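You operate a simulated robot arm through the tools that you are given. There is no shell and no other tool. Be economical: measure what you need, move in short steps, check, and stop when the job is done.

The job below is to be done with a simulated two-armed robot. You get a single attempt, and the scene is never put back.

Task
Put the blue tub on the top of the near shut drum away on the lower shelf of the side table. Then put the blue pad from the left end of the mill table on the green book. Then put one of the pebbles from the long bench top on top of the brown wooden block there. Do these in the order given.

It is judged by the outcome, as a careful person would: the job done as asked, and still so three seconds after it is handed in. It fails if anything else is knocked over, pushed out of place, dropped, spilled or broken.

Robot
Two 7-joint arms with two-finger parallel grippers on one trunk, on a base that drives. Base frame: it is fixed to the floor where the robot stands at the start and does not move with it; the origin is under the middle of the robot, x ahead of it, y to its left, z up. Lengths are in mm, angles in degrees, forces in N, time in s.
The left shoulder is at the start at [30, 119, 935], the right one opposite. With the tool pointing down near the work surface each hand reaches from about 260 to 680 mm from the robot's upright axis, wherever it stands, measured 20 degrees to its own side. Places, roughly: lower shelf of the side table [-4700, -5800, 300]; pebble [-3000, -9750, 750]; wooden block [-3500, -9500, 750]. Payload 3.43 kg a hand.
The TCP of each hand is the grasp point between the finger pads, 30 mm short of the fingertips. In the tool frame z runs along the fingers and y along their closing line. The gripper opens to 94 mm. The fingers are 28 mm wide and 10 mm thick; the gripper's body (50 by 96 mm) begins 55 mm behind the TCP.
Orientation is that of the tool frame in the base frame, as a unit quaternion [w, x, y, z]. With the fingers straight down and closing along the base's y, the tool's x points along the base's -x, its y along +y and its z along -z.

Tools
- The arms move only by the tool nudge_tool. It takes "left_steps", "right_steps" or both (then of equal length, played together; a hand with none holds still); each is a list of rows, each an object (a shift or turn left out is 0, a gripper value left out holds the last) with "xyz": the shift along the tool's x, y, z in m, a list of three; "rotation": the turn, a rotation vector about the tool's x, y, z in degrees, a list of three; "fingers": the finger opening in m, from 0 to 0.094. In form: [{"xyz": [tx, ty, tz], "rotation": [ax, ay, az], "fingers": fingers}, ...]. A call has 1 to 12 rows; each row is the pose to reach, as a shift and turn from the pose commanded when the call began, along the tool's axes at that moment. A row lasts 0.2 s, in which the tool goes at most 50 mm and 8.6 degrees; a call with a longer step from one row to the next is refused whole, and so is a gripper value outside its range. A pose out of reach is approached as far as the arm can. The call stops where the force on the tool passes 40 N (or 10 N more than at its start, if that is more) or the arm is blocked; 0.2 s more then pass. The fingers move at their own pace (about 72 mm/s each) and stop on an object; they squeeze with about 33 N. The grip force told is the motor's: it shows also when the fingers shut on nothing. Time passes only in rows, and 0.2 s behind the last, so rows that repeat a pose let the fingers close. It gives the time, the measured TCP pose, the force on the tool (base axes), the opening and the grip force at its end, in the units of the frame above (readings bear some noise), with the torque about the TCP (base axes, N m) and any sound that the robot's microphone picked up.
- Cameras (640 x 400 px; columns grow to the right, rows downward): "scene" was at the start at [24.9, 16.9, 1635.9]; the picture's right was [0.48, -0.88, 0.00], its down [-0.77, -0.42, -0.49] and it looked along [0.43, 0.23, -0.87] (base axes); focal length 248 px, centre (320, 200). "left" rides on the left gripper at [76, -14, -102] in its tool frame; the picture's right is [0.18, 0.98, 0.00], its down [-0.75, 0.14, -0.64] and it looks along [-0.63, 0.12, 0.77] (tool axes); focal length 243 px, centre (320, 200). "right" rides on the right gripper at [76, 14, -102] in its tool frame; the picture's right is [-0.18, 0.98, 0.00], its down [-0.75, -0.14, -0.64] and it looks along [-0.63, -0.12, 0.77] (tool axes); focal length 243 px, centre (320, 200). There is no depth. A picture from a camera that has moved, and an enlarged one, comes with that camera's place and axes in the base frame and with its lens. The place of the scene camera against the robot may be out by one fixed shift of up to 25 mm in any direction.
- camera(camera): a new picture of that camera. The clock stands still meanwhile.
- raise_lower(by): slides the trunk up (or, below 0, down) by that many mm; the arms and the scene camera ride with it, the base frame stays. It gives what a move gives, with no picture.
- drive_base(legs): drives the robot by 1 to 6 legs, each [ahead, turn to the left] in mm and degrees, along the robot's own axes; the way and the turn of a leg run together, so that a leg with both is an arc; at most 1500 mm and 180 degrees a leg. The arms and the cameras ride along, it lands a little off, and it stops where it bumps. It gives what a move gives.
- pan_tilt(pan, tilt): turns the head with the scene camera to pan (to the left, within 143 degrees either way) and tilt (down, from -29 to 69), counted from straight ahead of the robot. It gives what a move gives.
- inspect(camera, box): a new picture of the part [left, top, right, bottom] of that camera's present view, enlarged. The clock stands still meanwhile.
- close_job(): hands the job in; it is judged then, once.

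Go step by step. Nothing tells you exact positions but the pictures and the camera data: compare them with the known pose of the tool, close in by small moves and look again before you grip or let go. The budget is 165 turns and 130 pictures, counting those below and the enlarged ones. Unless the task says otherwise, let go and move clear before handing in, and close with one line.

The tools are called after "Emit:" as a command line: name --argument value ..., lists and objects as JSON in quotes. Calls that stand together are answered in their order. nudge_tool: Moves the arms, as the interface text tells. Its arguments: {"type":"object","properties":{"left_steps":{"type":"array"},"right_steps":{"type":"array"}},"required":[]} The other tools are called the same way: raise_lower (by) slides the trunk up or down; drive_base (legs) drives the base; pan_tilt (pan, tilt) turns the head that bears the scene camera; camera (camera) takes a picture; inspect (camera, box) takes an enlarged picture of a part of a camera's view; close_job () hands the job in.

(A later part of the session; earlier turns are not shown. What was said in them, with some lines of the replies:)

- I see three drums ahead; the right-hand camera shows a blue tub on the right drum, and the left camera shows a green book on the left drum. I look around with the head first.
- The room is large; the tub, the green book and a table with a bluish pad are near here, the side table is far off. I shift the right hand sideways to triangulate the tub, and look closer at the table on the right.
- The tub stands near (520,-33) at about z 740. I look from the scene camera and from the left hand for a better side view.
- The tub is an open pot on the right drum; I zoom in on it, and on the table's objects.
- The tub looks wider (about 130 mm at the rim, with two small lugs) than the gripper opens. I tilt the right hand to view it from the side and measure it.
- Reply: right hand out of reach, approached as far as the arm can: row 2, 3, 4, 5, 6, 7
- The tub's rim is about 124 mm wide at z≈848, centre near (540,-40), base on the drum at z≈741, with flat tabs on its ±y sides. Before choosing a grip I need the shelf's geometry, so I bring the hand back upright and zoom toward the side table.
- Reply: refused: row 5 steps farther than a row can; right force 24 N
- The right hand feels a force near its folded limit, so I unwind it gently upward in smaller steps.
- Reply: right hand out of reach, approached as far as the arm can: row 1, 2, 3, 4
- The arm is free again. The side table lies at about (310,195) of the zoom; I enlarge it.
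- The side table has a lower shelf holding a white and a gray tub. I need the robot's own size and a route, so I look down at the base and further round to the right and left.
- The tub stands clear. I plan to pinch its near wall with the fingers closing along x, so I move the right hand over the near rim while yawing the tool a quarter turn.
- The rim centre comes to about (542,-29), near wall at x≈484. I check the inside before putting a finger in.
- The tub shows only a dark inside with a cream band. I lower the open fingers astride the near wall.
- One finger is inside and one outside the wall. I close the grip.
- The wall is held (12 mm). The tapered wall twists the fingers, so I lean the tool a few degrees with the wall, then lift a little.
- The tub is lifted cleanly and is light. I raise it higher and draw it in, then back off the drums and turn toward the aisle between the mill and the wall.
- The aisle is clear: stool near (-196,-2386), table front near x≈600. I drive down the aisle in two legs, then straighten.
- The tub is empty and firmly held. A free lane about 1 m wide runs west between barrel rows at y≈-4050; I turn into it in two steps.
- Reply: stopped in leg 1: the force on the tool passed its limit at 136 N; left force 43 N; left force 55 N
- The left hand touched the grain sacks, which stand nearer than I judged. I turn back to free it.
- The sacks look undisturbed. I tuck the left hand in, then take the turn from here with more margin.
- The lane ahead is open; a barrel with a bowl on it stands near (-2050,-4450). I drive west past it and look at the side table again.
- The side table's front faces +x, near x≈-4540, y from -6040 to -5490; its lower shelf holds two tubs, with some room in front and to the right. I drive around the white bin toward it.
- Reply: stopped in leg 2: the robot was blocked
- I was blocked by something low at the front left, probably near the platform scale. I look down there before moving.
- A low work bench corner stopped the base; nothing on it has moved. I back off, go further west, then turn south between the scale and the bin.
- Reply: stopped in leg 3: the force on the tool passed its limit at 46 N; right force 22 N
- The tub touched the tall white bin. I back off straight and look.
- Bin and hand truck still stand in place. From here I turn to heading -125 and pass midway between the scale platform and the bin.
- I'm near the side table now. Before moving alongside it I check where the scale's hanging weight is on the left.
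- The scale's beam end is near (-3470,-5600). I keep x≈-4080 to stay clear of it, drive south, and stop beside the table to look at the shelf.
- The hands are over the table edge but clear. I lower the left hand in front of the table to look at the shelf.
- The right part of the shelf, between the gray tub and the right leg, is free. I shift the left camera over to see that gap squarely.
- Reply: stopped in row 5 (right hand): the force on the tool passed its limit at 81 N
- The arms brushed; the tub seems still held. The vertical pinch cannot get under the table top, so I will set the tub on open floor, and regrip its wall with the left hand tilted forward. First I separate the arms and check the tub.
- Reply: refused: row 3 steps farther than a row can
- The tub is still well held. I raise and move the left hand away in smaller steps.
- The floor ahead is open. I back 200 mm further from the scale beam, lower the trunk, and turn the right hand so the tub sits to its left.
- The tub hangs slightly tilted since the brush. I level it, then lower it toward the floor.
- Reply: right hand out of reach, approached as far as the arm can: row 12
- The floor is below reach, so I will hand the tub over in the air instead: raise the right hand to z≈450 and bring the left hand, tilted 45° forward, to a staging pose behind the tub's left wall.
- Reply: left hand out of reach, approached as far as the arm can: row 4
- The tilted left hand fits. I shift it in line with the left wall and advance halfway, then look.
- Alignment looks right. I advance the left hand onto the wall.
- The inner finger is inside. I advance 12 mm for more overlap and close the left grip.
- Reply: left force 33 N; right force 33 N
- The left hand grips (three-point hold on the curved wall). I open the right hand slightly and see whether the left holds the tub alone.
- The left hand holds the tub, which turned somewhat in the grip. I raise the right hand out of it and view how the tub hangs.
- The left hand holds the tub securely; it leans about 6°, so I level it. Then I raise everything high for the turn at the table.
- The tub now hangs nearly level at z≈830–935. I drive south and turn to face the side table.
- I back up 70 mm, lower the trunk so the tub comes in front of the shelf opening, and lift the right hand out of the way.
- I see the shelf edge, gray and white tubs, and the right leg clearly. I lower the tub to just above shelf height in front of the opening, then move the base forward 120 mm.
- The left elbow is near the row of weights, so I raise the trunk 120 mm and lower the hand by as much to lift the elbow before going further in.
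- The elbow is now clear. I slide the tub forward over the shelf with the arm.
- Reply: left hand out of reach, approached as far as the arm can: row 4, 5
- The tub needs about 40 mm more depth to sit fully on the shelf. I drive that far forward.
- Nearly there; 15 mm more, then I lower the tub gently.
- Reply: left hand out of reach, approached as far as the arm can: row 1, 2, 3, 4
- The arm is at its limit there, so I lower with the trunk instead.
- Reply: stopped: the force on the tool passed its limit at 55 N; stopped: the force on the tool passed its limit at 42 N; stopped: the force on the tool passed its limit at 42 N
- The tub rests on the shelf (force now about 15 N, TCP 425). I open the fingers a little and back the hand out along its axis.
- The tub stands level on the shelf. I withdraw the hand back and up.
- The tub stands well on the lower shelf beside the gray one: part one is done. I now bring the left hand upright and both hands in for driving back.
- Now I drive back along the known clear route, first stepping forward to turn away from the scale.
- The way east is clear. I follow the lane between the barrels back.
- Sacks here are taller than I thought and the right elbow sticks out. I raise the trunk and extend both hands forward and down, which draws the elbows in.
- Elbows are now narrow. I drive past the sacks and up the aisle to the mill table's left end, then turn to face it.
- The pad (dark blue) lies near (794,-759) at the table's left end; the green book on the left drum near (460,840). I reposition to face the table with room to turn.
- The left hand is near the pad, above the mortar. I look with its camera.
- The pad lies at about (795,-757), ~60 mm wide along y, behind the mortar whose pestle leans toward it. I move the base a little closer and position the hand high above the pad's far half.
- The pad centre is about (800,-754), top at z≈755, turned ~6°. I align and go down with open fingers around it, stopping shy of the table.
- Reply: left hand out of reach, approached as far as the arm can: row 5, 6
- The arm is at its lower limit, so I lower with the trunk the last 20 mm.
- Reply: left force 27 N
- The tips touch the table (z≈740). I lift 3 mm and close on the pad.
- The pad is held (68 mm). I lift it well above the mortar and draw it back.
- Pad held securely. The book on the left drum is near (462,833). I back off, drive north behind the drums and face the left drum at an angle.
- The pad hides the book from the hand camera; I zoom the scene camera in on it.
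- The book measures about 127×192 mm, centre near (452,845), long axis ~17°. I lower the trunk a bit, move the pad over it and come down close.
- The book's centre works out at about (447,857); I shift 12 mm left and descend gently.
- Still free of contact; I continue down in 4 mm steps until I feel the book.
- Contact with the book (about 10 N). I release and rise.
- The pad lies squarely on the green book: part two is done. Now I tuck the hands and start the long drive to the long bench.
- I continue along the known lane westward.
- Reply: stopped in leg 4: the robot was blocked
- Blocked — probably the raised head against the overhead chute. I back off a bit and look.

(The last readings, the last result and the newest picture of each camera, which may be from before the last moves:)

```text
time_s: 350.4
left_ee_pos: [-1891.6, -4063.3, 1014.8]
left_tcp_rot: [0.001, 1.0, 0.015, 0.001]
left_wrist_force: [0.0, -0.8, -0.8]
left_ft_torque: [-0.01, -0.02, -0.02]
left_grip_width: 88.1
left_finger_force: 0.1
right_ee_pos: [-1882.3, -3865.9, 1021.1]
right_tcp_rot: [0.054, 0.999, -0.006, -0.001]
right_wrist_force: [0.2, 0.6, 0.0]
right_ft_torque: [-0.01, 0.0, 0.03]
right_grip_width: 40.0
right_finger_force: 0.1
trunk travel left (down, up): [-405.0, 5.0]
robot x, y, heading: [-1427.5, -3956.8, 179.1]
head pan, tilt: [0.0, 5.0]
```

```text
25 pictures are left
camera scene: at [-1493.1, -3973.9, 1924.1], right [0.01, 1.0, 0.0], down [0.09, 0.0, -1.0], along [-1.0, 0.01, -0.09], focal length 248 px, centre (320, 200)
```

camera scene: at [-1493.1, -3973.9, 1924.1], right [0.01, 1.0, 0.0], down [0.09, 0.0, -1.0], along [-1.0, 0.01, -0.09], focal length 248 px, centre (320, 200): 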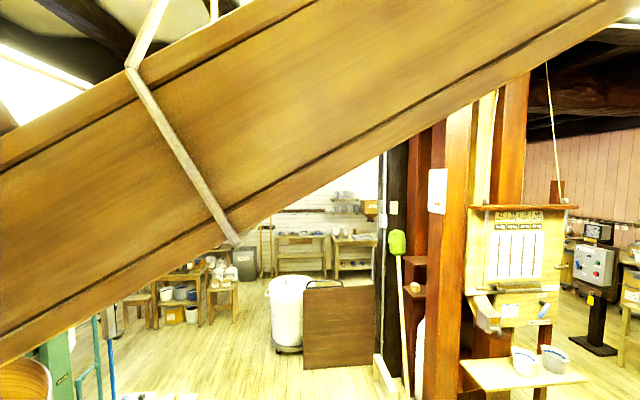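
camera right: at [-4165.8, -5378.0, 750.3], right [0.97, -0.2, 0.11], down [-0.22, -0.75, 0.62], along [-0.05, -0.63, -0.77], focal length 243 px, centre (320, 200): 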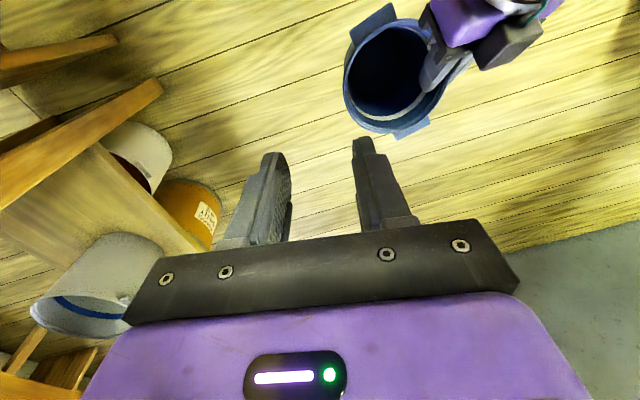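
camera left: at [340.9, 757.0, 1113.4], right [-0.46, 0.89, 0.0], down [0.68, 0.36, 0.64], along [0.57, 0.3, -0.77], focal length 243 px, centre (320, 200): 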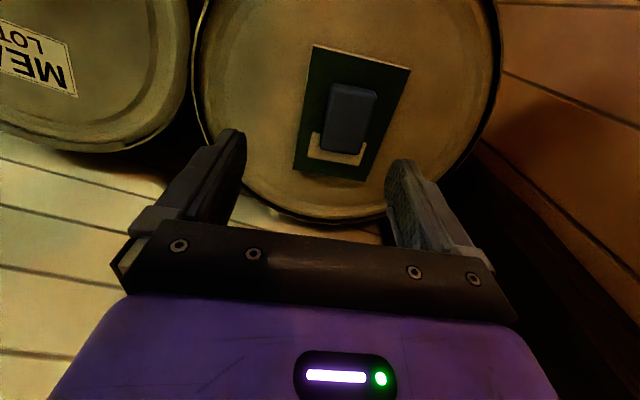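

The raised head met the hanging chute. I lower the trunk to its former height and go on.

Emit:
raise_lower --by -205

Emit:
drive_base --legs '[[960, 0], [0, 11], [930, 0], [0, 44.7], [900, 0]]'

Emit:
pan_tilt --pan 35 --tilt 18

Emit:
camera --camera "scene"

```text
time_s: 352.6
left_ee_pos: [-1891.3, -4064.1, 809.4]
left_tcp_rot: [0.0, 1.0, 0.015, 0.001]
left_wrist_force: [0.8, -0.3, 0.1]
left_ft_torque: [-0.01, 0.0, -0.02]
left_grip_width: 87.9
left_finger_force: 0.1
right_ee_pos: [-1883.2, -3865.7, 817.1]
right_tcp_rot: [0.053, 0.999, -0.006, 0.0]
right_wrist_force: [-0.4, -0.1, -0.5]
right_ft_torque: [-0.03, 0.03, 0.03]
right_grip_width: 40.1
right_finger_force: 0.0
trunk travel left (down, up): [-200.0, 210.0]
robot x, y, heading: [-1427.4, -3963.4, 179.4]
head pan, tilt: [0.0, 5.0]
```

```text
time_s: 369.1
left_ee_pos: [-3990.1, -5259.9, 809.2]
left_tcp_rot: [0.0, 0.88, 0.475, 0.001]
left_wrist_force: [-0.2, -0.9, -0.9]
left_ft_torque: [0.03, -0.01, 0.01]
left_grip_width: 88.1
left_finger_force: 0.1
right_ee_pos: [-4147.2, -5139.0, 817.1]
right_tcp_rot: [0.048, 0.888, 0.457, 0.024]
right_wrist_force: [-0.4, 0.8, -0.1]
right_ft_torque: [0.0, 0.01, 0.0]
right_grip_width: 39.8
right_finger_force: 0.1
trunk travel left (down, up): [-200.0, 210.0]
robot x, y, heading: [-3810.4, -4820.8, -125.8]
head pan, tilt: [0.0, 5.0]
```

```text
time_s: 370.1
left_ee_pos: [-3989.8, -5260.1, 810.4]
left_tcp_rot: [0.0, 0.88, 0.474, 0.001]
left_wrist_force: [-0.1, -0.3, -0.3]
left_ft_torque: [0.0, 0.0, -0.01]
left_grip_width: 88.0
left_finger_force: 0.0
right_ee_pos: [-4147.4, -5138.4, 815.9]
right_tcp_rot: [0.048, 0.888, 0.457, 0.024]
right_wrist_force: [-0.3, 0.6, 0.2]
right_ft_torque: [-0.01, -0.01, 0.04]
right_grip_width: 40.1
right_finger_force: 0.1
trunk travel left (down, up): [-200.0, 210.0]
robot x, y, heading: [-3808.8, -4822.2, -125.6]
head pan, tilt: [35.0, 18.0]
```

```text
24 pictures are left
camera scene: at [-3795.8, -4903.6, 1698.1], right [-1.0, 0.01, 0.0], down [0.0, 0.31, -0.95], along [-0.01, -0.95, -0.31], focal length 248 px, centre (320, 200)
```

scene: 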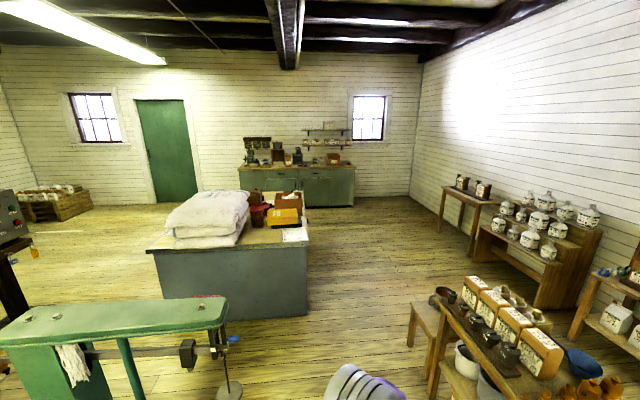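

The way south is clear between the grey cabinet and the small stool, along x≈-4115; the long bench stands by the far wall. I drive down there.

Emit:
drive_base --legs '[[0, 4.9], [594, 0], [0, 30.9], [1500, 0], [1070, 0]]'

Emit:
pan_tilt --pan 25 --tilt 25

Emit:
camera --camera "scene"

```text
time_s: 387.6
left_ee_pos: [-4044.6, -8366.7, 809.3]
left_tcp_rot: [0.0, 0.697, 0.717, 0.001]
left_wrist_force: [-0.1, 0.1, -0.4]
left_ft_torque: [-0.03, 0.05, 0.01]
left_grip_width: 88.1
left_finger_force: 0.0
right_ee_pos: [-4241.6, -8355.7, 817.2]
right_tcp_rot: [0.038, 0.711, 0.701, 0.038]
right_wrist_force: [0.8, -0.6, 0.5]
right_ft_torque: [0.0, 0.02, 0.03]
right_grip_width: 40.2
right_finger_force: 0.1
trunk travel left (down, up): [-200.0, 210.0]
robot x, y, heading: [-4146.4, -7900.7, -91.0]
head pan, tilt: [35.0, 18.0]
```

```text
time_s: 388.3
left_ee_pos: [-4044.1, -8365.0, 809.5]
left_tcp_rot: [0.0, 0.698, 0.716, 0.001]
left_wrist_force: [-1.0, 0.1, -0.9]
left_ft_torque: [0.02, 0.01, -0.02]
left_grip_width: 88.0
left_finger_force: 0.1
right_ee_pos: [-4241.6, -8355.1, 815.0]
right_tcp_rot: [0.039, 0.711, 0.701, 0.037]
right_wrist_force: [0.7, -0.7, 1.0]
right_ft_torque: [0.03, -0.02, -0.02]
right_grip_width: 40.1
right_finger_force: 0.1
trunk travel left (down, up): [-200.0, 210.0]
robot x, y, heading: [-4145.4, -7901.2, -91.0]
head pan, tilt: [25.0, 25.0]
```

```text
23 pictures are left
camera scene: at [-4111.4, -7970.1, 1686.7], right [-0.91, -0.41, 0.0], down [-0.17, 0.39, -0.91], along [0.37, -0.83, -0.42], focal length 248 px, centre (320, 200)
```

scene: 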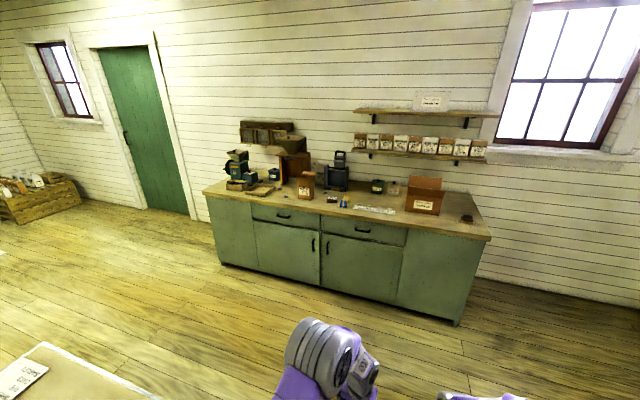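

Emit:
inspect --camera "scene" --box '[195, 110, 500, 250]'

```text
2.10 times, centred on (348, 180) of scene
camera zoom: at [-4111.4, -7970.1, 1686.7], right [-0.91, -0.41, 0.0], down [-0.17, 0.39, -0.91], along [0.37, -0.83, -0.42], focal length 520 px, centre (262, 242)
```

zoom: 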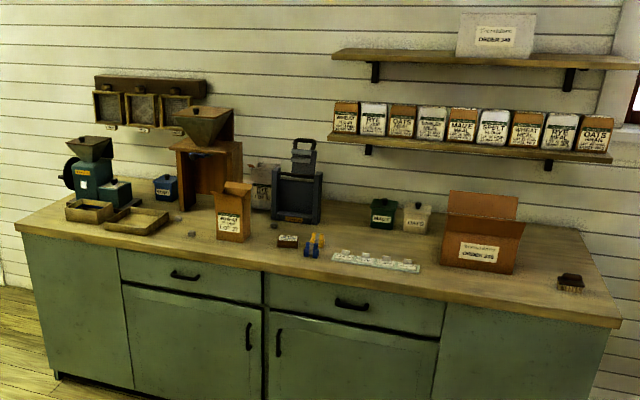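

The block seems to be the small brown piece near (-3440,-9700) and a pebble near (-3030,-9680). I zoom in to make sure.

Emit:
inspect --camera "scene" --box '[260, 185, 380, 240]'

```text
5.33 times, centred on (320, 212) of scene
camera zoom: at [-4111.4, -7970.1, 1686.7], right [-0.91, -0.41, 0.0], down [-0.17, 0.39, -0.91], along [0.37, -0.83, -0.42], focal length 1323 px, centre (320, 133)
```

zoom: 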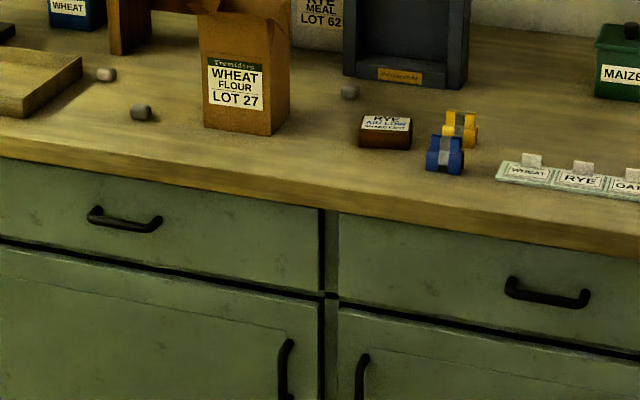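

The block (brown, white-labelled top) is at about (-3430,-9760) and there are three loose pebbles; the one near (-3023,-9680) is easiest. I drive in front of it.

Emit:
drive_base --legs '[[0, 44.5], [1500, 0], [0, -43.5], [130, 0]]'

Emit:
raise_lower --by 205

Emit:
pan_tilt --pan 0 --tilt 52

Emit:
camera --camera "scene"

```text
time_s: 397.5
left_ee_pos: [-2740.4, -9242.7, 809.1]
left_tcp_rot: [-0.001, 0.379, 0.925, 0.0]
left_wrist_force: [0.0, -0.6, 1.0]
left_ft_torque: [-0.01, 0.01, 0.0]
left_grip_width: 87.9
left_finger_force: 0.1
right_ee_pos: [-2895.5, -9361.9, 813.0]
right_tcp_rot: [0.007, 0.396, 0.916, 0.055]
right_wrist_force: [0.8, 4.6, 2.2]
right_ft_torque: [-0.2, 0.04, -0.04]
right_grip_width: 37.5
right_finger_force: 0.0
trunk travel left (down, up): [-200.0, 210.0]
robot x, y, heading: [-3139.2, -8979.6, -46.8]
head pan, tilt: [25.0, 25.0]
stopped in leg 2: the force on the tool passed its limit at 47 N (the readings are from after the stop); the commanded pose is now the measured one
```

```text
time_s: 399.7
left_ee_pos: [-2740.8, -9241.6, 1013.3]
left_tcp_rot: [-0.001, 0.379, 0.925, 0.0]
left_wrist_force: [-0.2, 0.2, 0.1]
left_ft_torque: [-0.01, -0.04, 0.01]
left_grip_width: 87.7
left_finger_force: 0.0
right_ee_pos: [-2896.0, -9362.9, 1017.5]
right_tcp_rot: [0.007, 0.398, 0.916, 0.054]
right_wrist_force: [-0.9, 0.5, 0.5]
right_ft_torque: [0.01, 0.0, 0.02]
right_grip_width: 40.0
right_finger_force: 0.1
trunk travel left (down, up): [-405.0, 5.0]
robot x, y, heading: [-3136.3, -8980.7, -47.0]
head pan, tilt: [25.0, 25.0]
```

```text
time_s: 400.6
left_ee_pos: [-2740.2, -9242.7, 1013.9]
left_tcp_rot: [-0.001, 0.379, 0.925, -0.001]
left_wrist_force: [0.1, 0.7, -0.1]
left_ft_torque: [-0.04, 0.02, 0.0]
left_grip_width: 88.2
left_finger_force: 0.1
right_ee_pos: [-2895.2, -9362.8, 1016.8]
right_tcp_rot: [0.007, 0.397, 0.916, 0.054]
right_wrist_force: [-0.6, -1.1, 0.4]
right_ft_torque: [0.02, -0.01, 0.01]
right_grip_width: 40.1
right_finger_force: 0.2
trunk travel left (down, up): [-405.0, 5.0]
robot x, y, heading: [-3136.3, -8978.1, -46.7]
head pan, tilt: [0.0, 52.0]
```

```text
20 pictures are left
camera scene: at [-3108.7, -9027.1, 1851.6], right [-0.73, -0.68, 0.0], down [-0.54, 0.57, -0.62], along [0.42, -0.45, -0.79], focal length 248 px, centre (320, 200)
```

scene: 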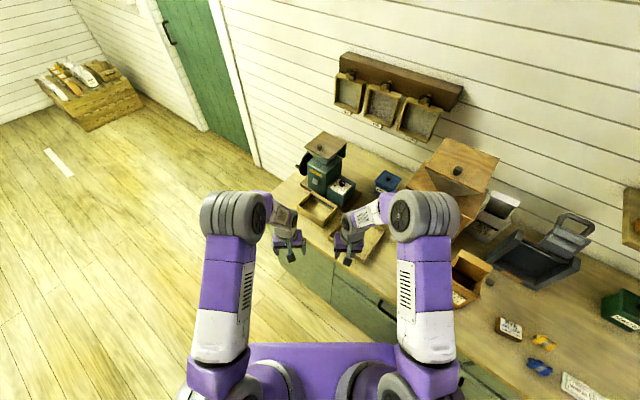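

The right fingertips bumped the bench front edge (the bench stands closer and turned ~14°). I zoom to check the items there and the pebbles.

Emit:
inspect --camera "scene" --box '[260, 150, 560, 350]'

```text
2.00 times, centred on (410, 250) of scene
camera zoom: at [-3108.7, -9027.1, 1851.6], right [-0.73, -0.68, 0.0], down [-0.54, 0.57, -0.62], along [0.42, -0.45, -0.79], focal length 496 px, centre (140, 100)
```

zoom: 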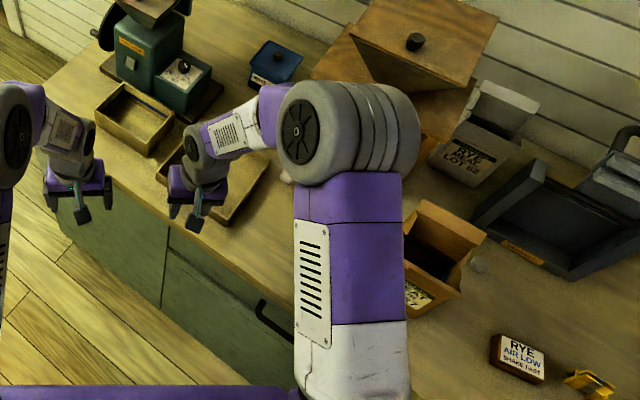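

Tray and all are in place. Pebble A near (-3381,-9797) lies close to the labelled wooden block (-3503,-9664), so I use that one and take a stance square to the bench before them.

Emit:
drive_base --legs '[[-250, 0], [0, -106], [407, 0], [0, 76.4], [180, 0]]'

Emit:
nudge_tool --right_steps '[{"xyz": [0.03, -0.03, -0.02]}, {"xyz": [0.06, -0.06, -0.04]}, {"xyz": [0.09, -0.09, -0.06]}, {"xyz": [0.11, -0.1, -0.08]}]'

Emit:
camera --camera "left"

```text
time_s: 413.4
left_ee_pos: [-3405.2, -9582.0, 1014.9]
left_tcp_rot: [-0.001, 0.598, 0.801, 0.001]
left_wrist_force: [0.3, 0.2, -0.3]
left_ft_torque: [0.03, 0.01, 0.02]
left_grip_width: 88.0
left_finger_force: 0.1
right_ee_pos: [-3599.2, -9612.8, 1016.9]
right_tcp_rot: [0.02, 0.614, 0.788, 0.051]
right_wrist_force: [-0.7, -0.2, -0.4]
right_ft_torque: [0.01, 0.01, 0.01]
right_grip_width: 40.1
right_finger_force: 0.0
trunk travel left (down, up): [-405.0, 5.0]
robot x, y, heading: [-3624.0, -9160.8, -76.1]
head pan, tilt: [0.0, 52.0]
```

```text
time_s: 414.4
left_ee_pos: [-3405.4, -9581.4, 1012.9]
left_tcp_rot: [0.0, 0.598, 0.801, 0.001]
left_wrist_force: [-0.2, 0.4, 0.6]
left_ft_torque: [0.01, 0.0, 0.01]
left_grip_width: 88.1
left_finger_force: 0.1
right_ee_pos: [-3731.3, -9532.4, 1090.6]
right_tcp_rot: [0.02, 0.614, 0.787, 0.051]
right_wrist_force: [0.3, -0.4, 0.6]
right_ft_torque: [0.0, 0.0, -0.01]
right_grip_width: 40.3
right_finger_force: 0.2
trunk travel left (down, up): [-405.0, 5.0]
robot x, y, heading: [-3622.5, -9162.2, -75.9]
head pan, tilt: [0.0, 52.0]
```

```text
18 pictures are left
camera left: at [-3441.2, -9512.4, 1118.5], right [0.89, 0.46, 0.0], down [0.35, -0.68, 0.64], along [0.29, -0.57, -0.77], focal length 243 px, centre (320, 200)
```

left: 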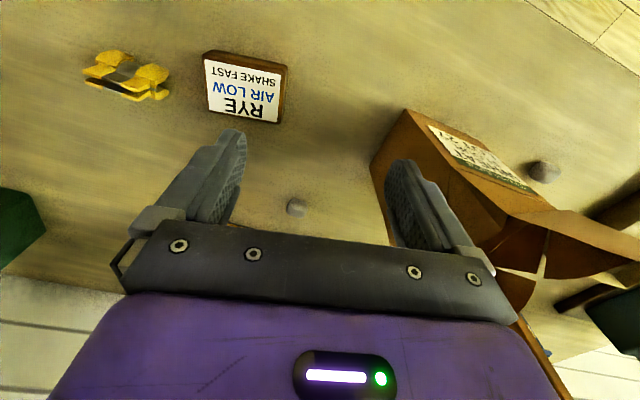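

I see the labelled block and two pebbles clearly; pebble A is near (-3349,-9788). I move in 70 mm and bring the left hand, pitched 15°, above it.

Emit:
drive_base --legs '[[68, 0]]'

Emit:
nudge_tool --left_steps '[{"xyz": [-0.035, 0, 0.02], "rotation": [0, -4, 0], "fingers": 0.06}, {"xyz": [-0.07, 0, 0.045], "rotation": [0, -8, 0], "fingers": 0.06}, {"xyz": [-0.105, 0, 0.075], "rotation": [0, -12, 0], "fingers": 0.06}, {"xyz": [-0.135, -0.001, 0.105], "rotation": [0, -15, 0], "fingers": 0.06}, {"xyz": [-0.135, -0.001, 0.115], "rotation": [0, -15, 0], "fingers": 0.06}]'

Emit:
camera --camera "left"

```text
time_s: 415.4
left_ee_pos: [-3389.2, -9646.8, 1013.9]
left_tcp_rot: [-0.001, 0.599, 0.801, 0.001]
left_wrist_force: [-0.1, 0.1, -0.8]
left_ft_torque: [0.02, 0.03, 0.02]
left_grip_width: 88.4
left_finger_force: 0.1
right_ee_pos: [-3714.5, -9599.0, 1089.7]
right_tcp_rot: [0.02, 0.614, 0.787, 0.05]
right_wrist_force: [0.6, -0.8, -0.8]
right_ft_torque: [0.05, -0.03, -0.01]
right_grip_width: 40.0
right_finger_force: 0.1
trunk travel left (down, up): [-405.0, 5.0]
robot x, y, heading: [-3606.7, -9222.6, -75.8]
head pan, tilt: [0.0, 52.0]
```

```text
time_s: 416.6
left_ee_pos: [-3351.0, -9777.7, 899.5]
left_tcp_rot: [0.105, 0.593, 0.795, -0.077]
left_wrist_force: [0.0, 0.4, 0.3]
left_ft_torque: [-0.02, 0.02, 0.0]
left_grip_width: 60.1
left_finger_force: 0.0
right_ee_pos: [-3715.2, -9597.3, 1090.2]
right_tcp_rot: [0.02, 0.614, 0.787, 0.051]
right_wrist_force: [0.4, -0.1, 0.2]
right_ft_torque: [0.02, 0.02, 0.03]
right_grip_width: 40.2
right_finger_force: 0.2
trunk travel left (down, up): [-405.0, 5.0]
robot x, y, heading: [-3604.3, -9228.2, -75.9]
head pan, tilt: [0.0, 52.0]
```

```text
17 pictures are left
camera left: at [-3394.3, -9685.1, 979.6], right [0.89, 0.45, -0.05], down [0.29, -0.5, 0.81], along [0.34, -0.74, -0.58], focal length 243 px, centre (320, 200)
```

left: 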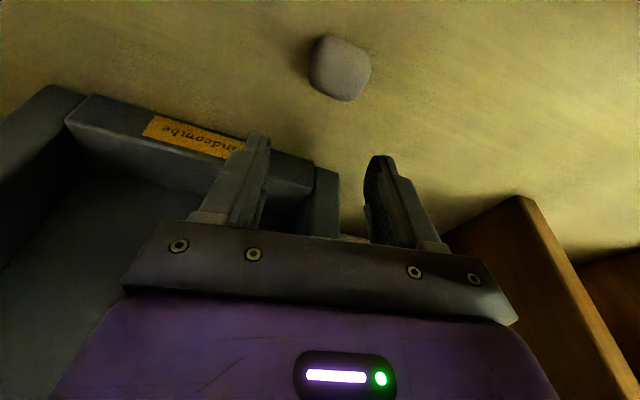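

The two views put the pebble at about (-3362,-9739,845), so the bench top is near z≈828. I shift back over it, a little lower, and look again.

Emit:
nudge_tool --left_steps '[{"xyz": [0.02, -0.001, 0.0]}, {"xyz": [0.042, -0.001, 0.003]}, {"xyz": [0.042, -0.001, 0.003]}]'

Emit:
camera --camera "left"

```text
time_s: 417.4
left_ee_pos: [-3364.8, -9738.9, 885.3]
left_tcp_rot: [0.104, 0.593, 0.795, -0.077]
left_wrist_force: [0.6, 0.8, -0.7]
left_ft_torque: [0.03, 0.02, 0.04]
left_grip_width: 60.0
left_finger_force: 0.0
right_ee_pos: [-3714.7, -9598.1, 1089.6]
right_tcp_rot: [0.021, 0.615, 0.787, 0.051]
right_wrist_force: [0.1, 0.2, 0.2]
right_ft_torque: [0.01, -0.02, -0.01]
right_grip_width: 40.1
right_finger_force: 0.1
trunk travel left (down, up): [-405.0, 5.0]
robot x, y, heading: [-3607.0, -9225.5, -75.8]
head pan, tilt: [0.0, 52.0]
```

```text
16 pictures are left
camera left: at [-3406.7, -9647.3, 965.8], right [0.89, 0.45, -0.05], down [0.3, -0.5, 0.81], along [0.34, -0.74, -0.58], focal length 243 px, centre (320, 200)
```

left: 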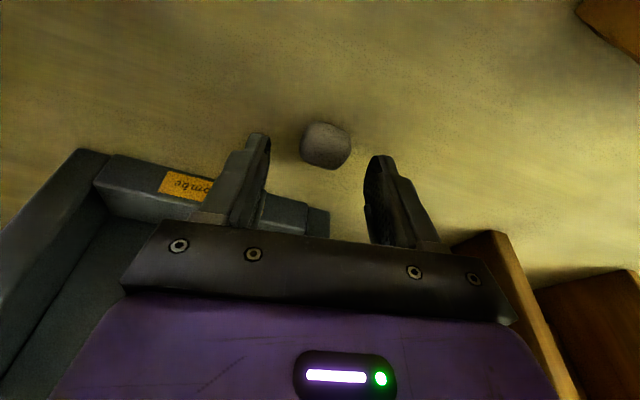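

The pebble is at about (-3364,-9737,856), right under the fingers. I lower in small steps until the tips nearly touch the bench.

Emit:
nudge_tool --left_steps '[{"xyz": [0.005, 0, -0.001]}, {"xyz": [0.007, 0, 0.0065]}, {"xyz": [0.007, 0, 0.0065]}]'

Emit:
nudge_tool --left_steps '[{"xyz": [0.001, 0, 0.004]}, {"xyz": [0.0015, 0, 0.006]}, {"xyz": [0.0015, 0, 0.006]}]'

Emit:
camera --camera "left"

```text
time_s: 418.1
left_ee_pos: [-3364.8, -9733.2, 876.7]
left_tcp_rot: [0.104, 0.594, 0.794, -0.078]
left_wrist_force: [1.3, 0.4, -0.1]
left_ft_torque: [-0.01, 0.02, 0.01]
left_grip_width: 60.0
left_finger_force: 0.0
right_ee_pos: [-3714.1, -9596.7, 1090.0]
right_tcp_rot: [0.02, 0.614, 0.787, 0.05]
right_wrist_force: [0.6, -0.3, 0.1]
right_ft_torque: [-0.01, -0.02, -0.02]
right_grip_width: 40.0
right_finger_force: 0.0
trunk travel left (down, up): [-405.0, 5.0]
robot x, y, heading: [-3608.3, -9226.4, -75.9]
head pan, tilt: [0.0, 52.0]
```

```text
time_s: 418.9
left_ee_pos: [-3366.2, -9734.2, 872.2]
left_tcp_rot: [0.106, 0.593, 0.794, -0.078]
left_wrist_force: [-0.9, 1.0, 14.1]
left_ft_torque: [0.2, -0.16, -0.02]
left_grip_width: 60.0
left_finger_force: 0.2
right_ee_pos: [-3715.9, -9597.7, 1090.6]
right_tcp_rot: [0.021, 0.614, 0.787, 0.051]
right_wrist_force: [0.4, 0.1, -0.3]
right_ft_torque: [0.0, -0.02, 0.04]
right_grip_width: 40.1
right_finger_force: 0.0
trunk travel left (down, up): [-405.0, 5.0]
robot x, y, heading: [-3608.1, -9224.5, -75.9]
head pan, tilt: [0.0, 52.0]
```

```text
15 pictures are left
camera left: at [-3408.3, -9641.9, 953.2], right [0.89, 0.45, -0.05], down [0.29, -0.5, 0.82], along [0.34, -0.74, -0.58], focal length 243 px, centre (320, 200)
```

left: 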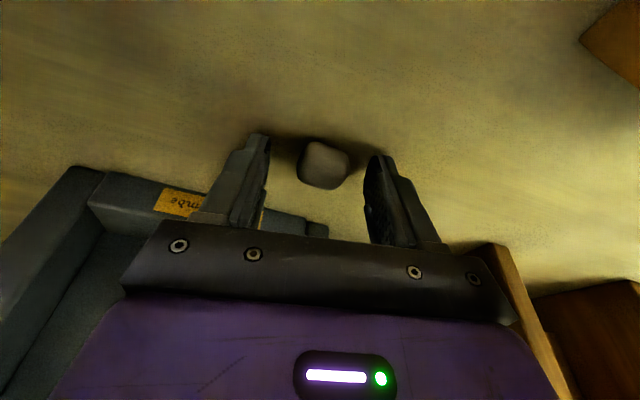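

Tips touch the bench (top z≈843) with the pebble between them. I ease up 2 mm, close, and lift.

Emit:
nudge_tool --left_steps '[{"xyz": [-0.0005, 0, -0.0025], "fingers": 0.05}, {"xyz": [-0.0005, 0, -0.0025], "fingers": 0.03}, {"xyz": [-0.0005, 0, -0.0025], "fingers": 0.01}, {"xyz": [-0.0005, 0, -0.0025], "fingers": 0.0}, {"xyz": [-0.0005, 0, -0.0025], "fingers": 0.0}, {"xyz": [-0.0005, 0, -0.0025], "fingers": 0.0}]'

Emit:
nudge_tool --left_steps '[{"xyz": [-0.006, 0, -0.02]}, {"xyz": [-0.013, 0, -0.05]}, {"xyz": [-0.02, 0, -0.078]}, {"xyz": [-0.02, 0, -0.078]}]'

Emit:
camera --camera "left"

```text
time_s: 420.4
left_ee_pos: [-3365.6, -9733.8, 873.1]
left_tcp_rot: [0.104, 0.593, 0.795, -0.077]
left_wrist_force: [-0.7, 0.6, 0.2]
left_ft_torque: [-0.01, -0.01, 0.05]
left_grip_width: 28.5
left_finger_force: 33.0
right_ee_pos: [-3714.7, -9597.1, 1090.1]
right_tcp_rot: [0.019, 0.614, 0.787, 0.052]
right_wrist_force: [0.3, 0.8, 0.3]
right_ft_torque: [0.0, 0.01, -0.02]
right_grip_width: 40.2
right_finger_force: 0.0
trunk travel left (down, up): [-405.0, 5.0]
robot x, y, heading: [-3605.0, -9225.8, -76.3]
head pan, tilt: [0.0, 52.0]
```

```text
time_s: 421.4
left_ee_pos: [-3366.7, -9733.0, 953.3]
left_tcp_rot: [0.103, 0.594, 0.794, -0.078]
left_wrist_force: [-0.5, 0.1, -0.2]
left_ft_torque: [-0.01, -0.01, -0.02]
left_grip_width: 28.5
left_finger_force: 32.9
right_ee_pos: [-3714.3, -9597.2, 1089.1]
right_tcp_rot: [0.02, 0.614, 0.787, 0.05]
right_wrist_force: [0.6, 0.7, -0.3]
right_ft_torque: [0.05, 0.03, -0.05]
right_grip_width: 40.0
right_finger_force: 0.0
trunk travel left (down, up): [-405.0, 5.0]
robot x, y, heading: [-3608.9, -9220.4, -76.0]
head pan, tilt: [0.0, 52.0]
```

```text
14 pictures are left
camera left: at [-3408.4, -9641.2, 1034.4], right [0.89, 0.45, -0.05], down [0.3, -0.5, 0.81], along [0.34, -0.74, -0.58], focal length 243 px, centre (320, 200)
```

left: 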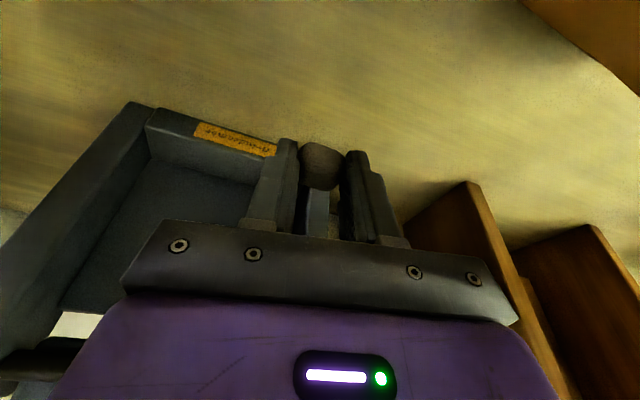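

The pebble is held. The block's top centre works out at about (-3475,-9606); I carry the pebble over it and look.

Emit:
nudge_tool --left_steps '[{"xyz": [0.03, -0.015, -0.008]}, {"xyz": [0.065, -0.033, -0.017]}, {"xyz": [0.1, -0.051, -0.027]}, {"xyz": [0.13, -0.066, -0.035]}, {"xyz": [0.1475, -0.075, -0.0395]}, {"xyz": [0.1475, -0.075, -0.0395]}]'

Emit:
camera --camera "left"

Emit:
inspect --camera "scene" --box '[240, 180, 420, 300]'

```text
time_s: 422.8
left_ee_pos: [-3481.6, -9607.5, 955.2]
left_tcp_rot: [0.104, 0.593, 0.794, -0.078]
left_wrist_force: [-0.1, -0.4, -0.4]
left_ft_torque: [0.01, -0.02, -0.01]
left_grip_width: 28.7
left_finger_force: 33.4
right_ee_pos: [-3715.3, -9598.2, 1089.5]
right_tcp_rot: [0.02, 0.614, 0.787, 0.05]
right_wrist_force: [0.2, 1.0, 0.4]
right_ft_torque: [0.02, 0.03, -0.01]
right_grip_width: 40.0
right_finger_force: 0.1
trunk travel left (down, up): [-405.0, 5.0]
robot x, y, heading: [-3610.9, -9224.2, -75.8]
head pan, tilt: [0.0, 52.0]
```

```text
13 pictures are left
camera left: at [-3523.8, -9515.4, 1035.8], right [0.89, 0.45, -0.05], down [0.3, -0.5, 0.81], along [0.34, -0.74, -0.58], focal length 243 px, centre (320, 200)
```

left: 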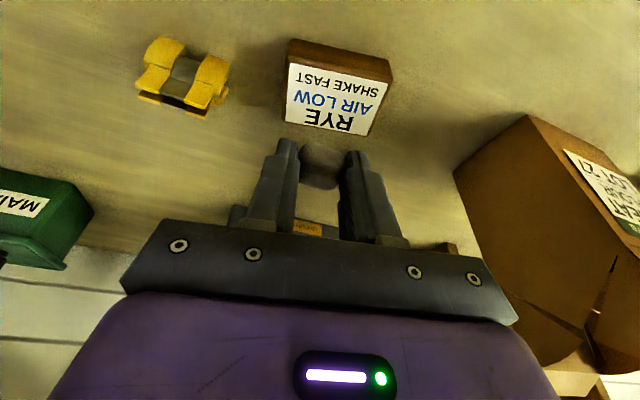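

```text
3.33 times, centred on (330, 240) of scene
camera zoom: at [-3599.2, -9283.4, 1851.5], right [-0.97, -0.24, 0.0], down [-0.19, 0.76, -0.62], along [0.15, -0.6, -0.79], focal length 827 px, centre (287, 67)
```

zoom: 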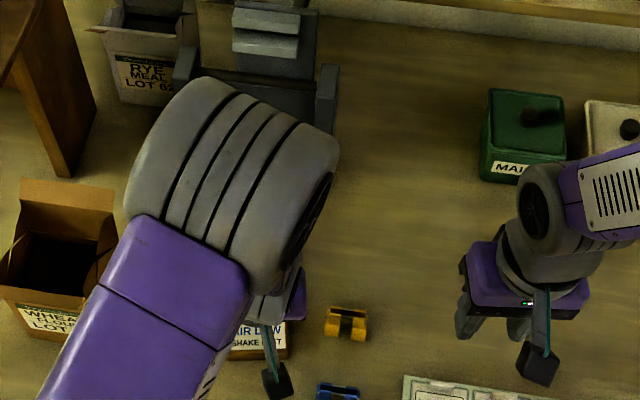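

The block top is at (-3475,-9608,866). I shift 5 mm and lower the pebble toward it.

Emit:
nudge_tool --left_steps '[{"xyz": [0.004, 0.005, 0.015]}, {"xyz": [0.009, 0.005, 0.033]}, {"xyz": [0.013, 0.005, 0.048]}, {"xyz": [0.0135, 0.005, 0.05]}, {"xyz": [0.0135, 0.005, 0.05]}]'

Emit:
camera --camera "left"

```text
time_s: 423.9
left_ee_pos: [-3475.9, -9604.9, 903.1]
left_tcp_rot: [0.104, 0.594, 0.794, -0.078]
left_wrist_force: [-0.7, 0.2, 0.1]
left_ft_torque: [0.0, -0.01, 0.0]
left_grip_width: 28.6
left_finger_force: 33.5
right_ee_pos: [-3714.0, -9596.7, 1090.0]
right_tcp_rot: [0.02, 0.614, 0.787, 0.051]
right_wrist_force: [1.8, 0.6, 0.3]
right_ft_torque: [-0.02, -0.01, -0.01]
right_grip_width: 39.7
right_finger_force: 0.1
trunk travel left (down, up): [-405.0, 5.0]
robot x, y, heading: [-3604.5, -9227.5, -75.9]
head pan, tilt: [0.0, 52.0]
```

```text
11 pictures are left
camera left: at [-3518.9, -9514.2, 983.6], right [0.89, 0.45, -0.05], down [0.3, -0.5, 0.81], along [0.34, -0.74, -0.58], focal length 243 px, centre (320, 200)
```

left: 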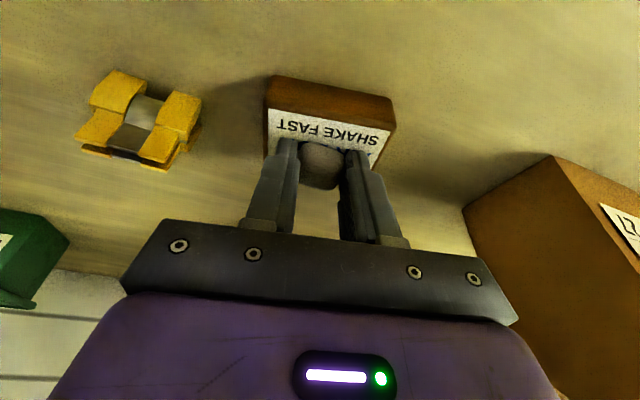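

Well centred. I go down in small steps until contact.

Emit:
nudge_tool --left_steps '[{"xyz": [0.0005, 0, 0.002]}, {"xyz": [0.001, 0, 0.004]}, {"xyz": [0.001, 0, 0.004]}]'

Emit:
nudge_tool --left_steps '[{"xyz": [0.0005, 0, 0.0015]}, {"xyz": [0.0008, 0, 0.003]}, {"xyz": [0.0008, 0, 0.003]}]'

```text
time_s: 424.6
left_ee_pos: [-3477.0, -9605.8, 901.6]
left_tcp_rot: [0.105, 0.593, 0.794, -0.08]
left_wrist_force: [1.5, 10.9, 27.7]
left_ft_torque: [0.43, -0.06, -0.02]
left_grip_width: 28.2
left_finger_force: 33.0
right_ee_pos: [-3715.7, -9596.5, 1090.5]
right_tcp_rot: [0.02, 0.614, 0.788, 0.05]
right_wrist_force: [-0.2, 0.4, 0.1]
right_ft_torque: [0.03, 0.03, 0.01]
right_grip_width: 39.9
right_finger_force: 0.0
trunk travel left (down, up): [-405.0, 5.0]
robot x, y, heading: [-3603.7, -9225.5, -76.1]
head pan, tilt: [0.0, 52.0]
stopped in row 3 (left hand): the force on the tool passed its limit at 42 N (the readings are from after the stop); the commanded pose is now the measured one
```

```text
time_s: 425.0
left_ee_pos: [-3475.5, -9608.2, 902.2]
left_tcp_rot: [0.105, 0.592, 0.795, -0.081]
left_wrist_force: [0.1, 12.0, 29.2]
left_ft_torque: [0.48, -0.09, 0.02]
left_grip_width: 28.4
left_finger_force: 33.0
right_ee_pos: [-3715.3, -9595.3, 1090.8]
right_tcp_rot: [0.02, 0.614, 0.787, 0.051]
right_wrist_force: [1.1, 0.3, -0.9]
right_ft_torque: [-0.01, -0.06, -0.03]
right_grip_width: 40.0
right_finger_force: 0.0
trunk travel left (down, up): [-405.0, 5.0]
robot x, y, heading: [-3606.5, -9224.5, -75.8]
head pan, tilt: [0.0, 52.0]
stopped in row 1 (left hand): the force on the tool passed its limit at 44 N (the readings are from after the stop); the commanded pose is now the measured one
```

Contact, a little firm. I ease up 2 mm before releasing.

Emit:
nudge_tool --left_steps '[{"xyz": [-0.0003, 0, -0.001]}, {"xyz": [-0.0005, 0, -0.0015]}, {"xyz": [-0.0005, 0, -0.0015]}]'

Emit:
camera --camera "left"

```text
time_s: 425.8
left_ee_pos: [-3476.8, -9608.1, 901.7]
left_tcp_rot: [0.107, 0.593, 0.794, -0.082]
left_wrist_force: [-0.8, 5.9, 13.2]
left_ft_torque: [0.25, 0.02, 0.0]
left_grip_width: 28.2
left_finger_force: 32.5
right_ee_pos: [-3716.4, -9597.3, 1090.4]
right_tcp_rot: [0.02, 0.614, 0.787, 0.051]
right_wrist_force: [0.5, 0.1, -0.1]
right_ft_torque: [0.03, -0.02, 0.01]
right_grip_width: 40.3
right_finger_force: 0.1
trunk travel left (down, up): [-405.0, 5.0]
robot x, y, heading: [-3606.4, -9225.7, -75.9]
head pan, tilt: [0.0, 52.0]
```

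```text
10 pictures are left
camera left: at [-3518.8, -9515.3, 982.5], right [0.89, 0.45, -0.05], down [0.3, -0.49, 0.82], along [0.34, -0.75, -0.57], focal length 243 px, centre (320, 200)
```

left: 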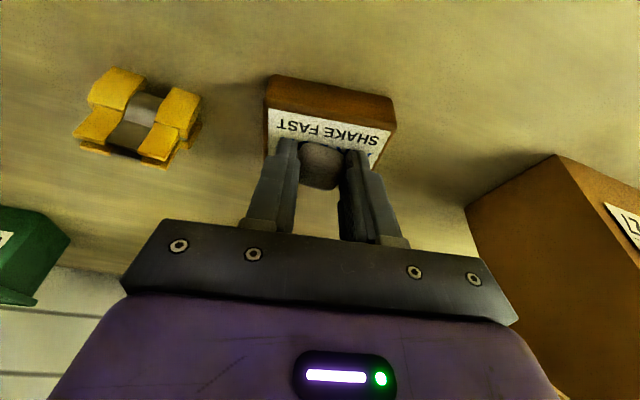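

Block unmoved. I ease one more millimetre and open the fingers slowly.

Emit:
nudge_tool --left_steps '[{"xyz": [-0.0003, 0, -0.001]}, {"xyz": [-0.0003, 0, -0.001], "fingers": 0.032}, {"xyz": [-0.0003, 0, -0.001], "fingers": 0.038}, {"xyz": [-0.0003, 0, -0.001], "fingers": 0.048}, {"xyz": [-0.0003, 0, -0.001], "fingers": 0.056}, {"xyz": [-0.0003, 0, -0.001], "fingers": 0.056}]'

Emit:
camera --camera "left"

```text
time_s: 427.2
left_ee_pos: [-3475.4, -9609.6, 903.0]
left_tcp_rot: [0.105, 0.593, 0.794, -0.081]
left_wrist_force: [0.0, 0.3, 0.4]
left_ft_torque: [0.0, 0.01, 0.03]
left_grip_width: 55.7
left_finger_force: 0.0
right_ee_pos: [-3714.4, -9598.3, 1089.9]
right_tcp_rot: [0.02, 0.614, 0.788, 0.051]
right_wrist_force: [-0.7, 0.9, -1.0]
right_ft_torque: [0.02, 0.01, -0.02]
right_grip_width: 40.3
right_finger_force: 0.1
trunk travel left (down, up): [-405.0, 5.0]
robot x, y, heading: [-3605.8, -9228.8, -75.8]
head pan, tilt: [0.0, 52.0]
```

```text
9 pictures are left
camera left: at [-3518.5, -9516.4, 983.2], right [0.89, 0.45, -0.05], down [0.3, -0.49, 0.82], along [0.34, -0.74, -0.57], focal length 243 px, centre (320, 200)
```

left: 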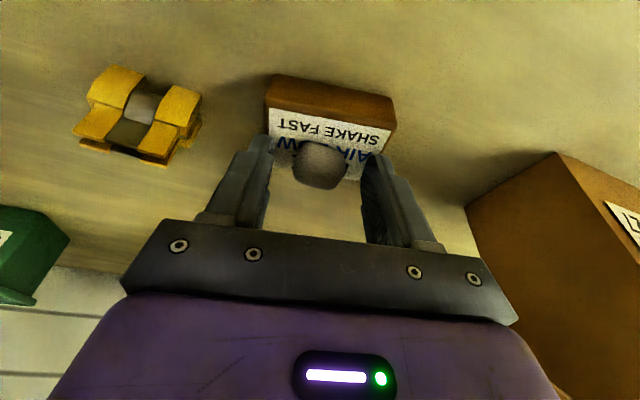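

The pebble rests on the block. I lift the hand clear along its own axis and check.

Emit:
nudge_tool --left_steps '[{"xyz": [0, 0, -0.02]}, {"xyz": [0, 0, -0.05]}, {"xyz": [0, 0, -0.09]}, {"xyz": [0, 0, -0.13]}, {"xyz": [0.02, 0, -0.16]}, {"xyz": [0.04, 0, -0.17]}]'

Emit:
camera --camera "left"

```text
time_s: 428.6
left_ee_pos: [-3499.3, -9526.8, 1057.0]
left_tcp_rot: [0.105, 0.593, 0.794, -0.08]
left_wrist_force: [-1.6, -0.3, 0.2]
left_ft_torque: [0.04, 0.01, -0.01]
left_grip_width: 55.9
left_finger_force: 0.0
right_ee_pos: [-3713.6, -9597.5, 1089.7]
right_tcp_rot: [0.019, 0.614, 0.787, 0.051]
right_wrist_force: [0.1, 0.5, 0.2]
right_ft_torque: [-0.01, 0.02, 0.04]
right_grip_width: 39.9
right_finger_force: 0.1
trunk travel left (down, up): [-405.0, 5.0]
robot x, y, heading: [-3608.5, -9225.9, -75.7]
head pan, tilt: [0.0, 52.0]
```

```text
8 pictures are left
camera left: at [-3541.8, -9435.2, 1137.1], right [0.89, 0.45, -0.05], down [0.3, -0.49, 0.82], along [0.34, -0.74, -0.57], focal length 243 px, centre (320, 200)
```

left: 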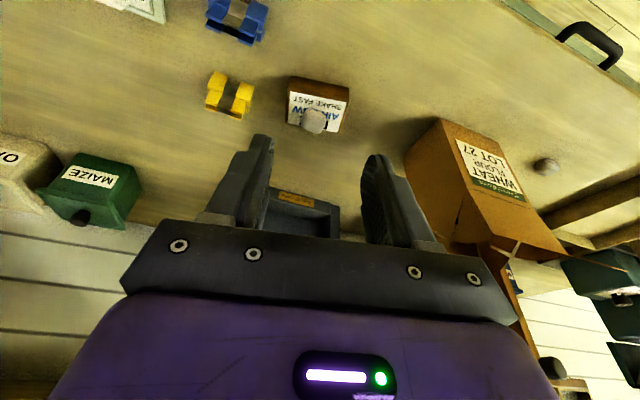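

The pebble sits on the block, with everything around it undisturbed and both hands clear and empty. I hand the job in.

Emit:
close_job

```text
The job is handed in.
```

All three parts are done, in the order given: the blue tub is on the side table's lower shelf, the blue pad is on the green book, and a pebble is on the brown wooden block. On the way the robot bumped the grain sacks, a low work bench, the white bin or the hand truck by it, the hanging chute and the edge of the long bench; in the pictures I took near each of these I saw nothing moved, but I took no close-up of the chute.
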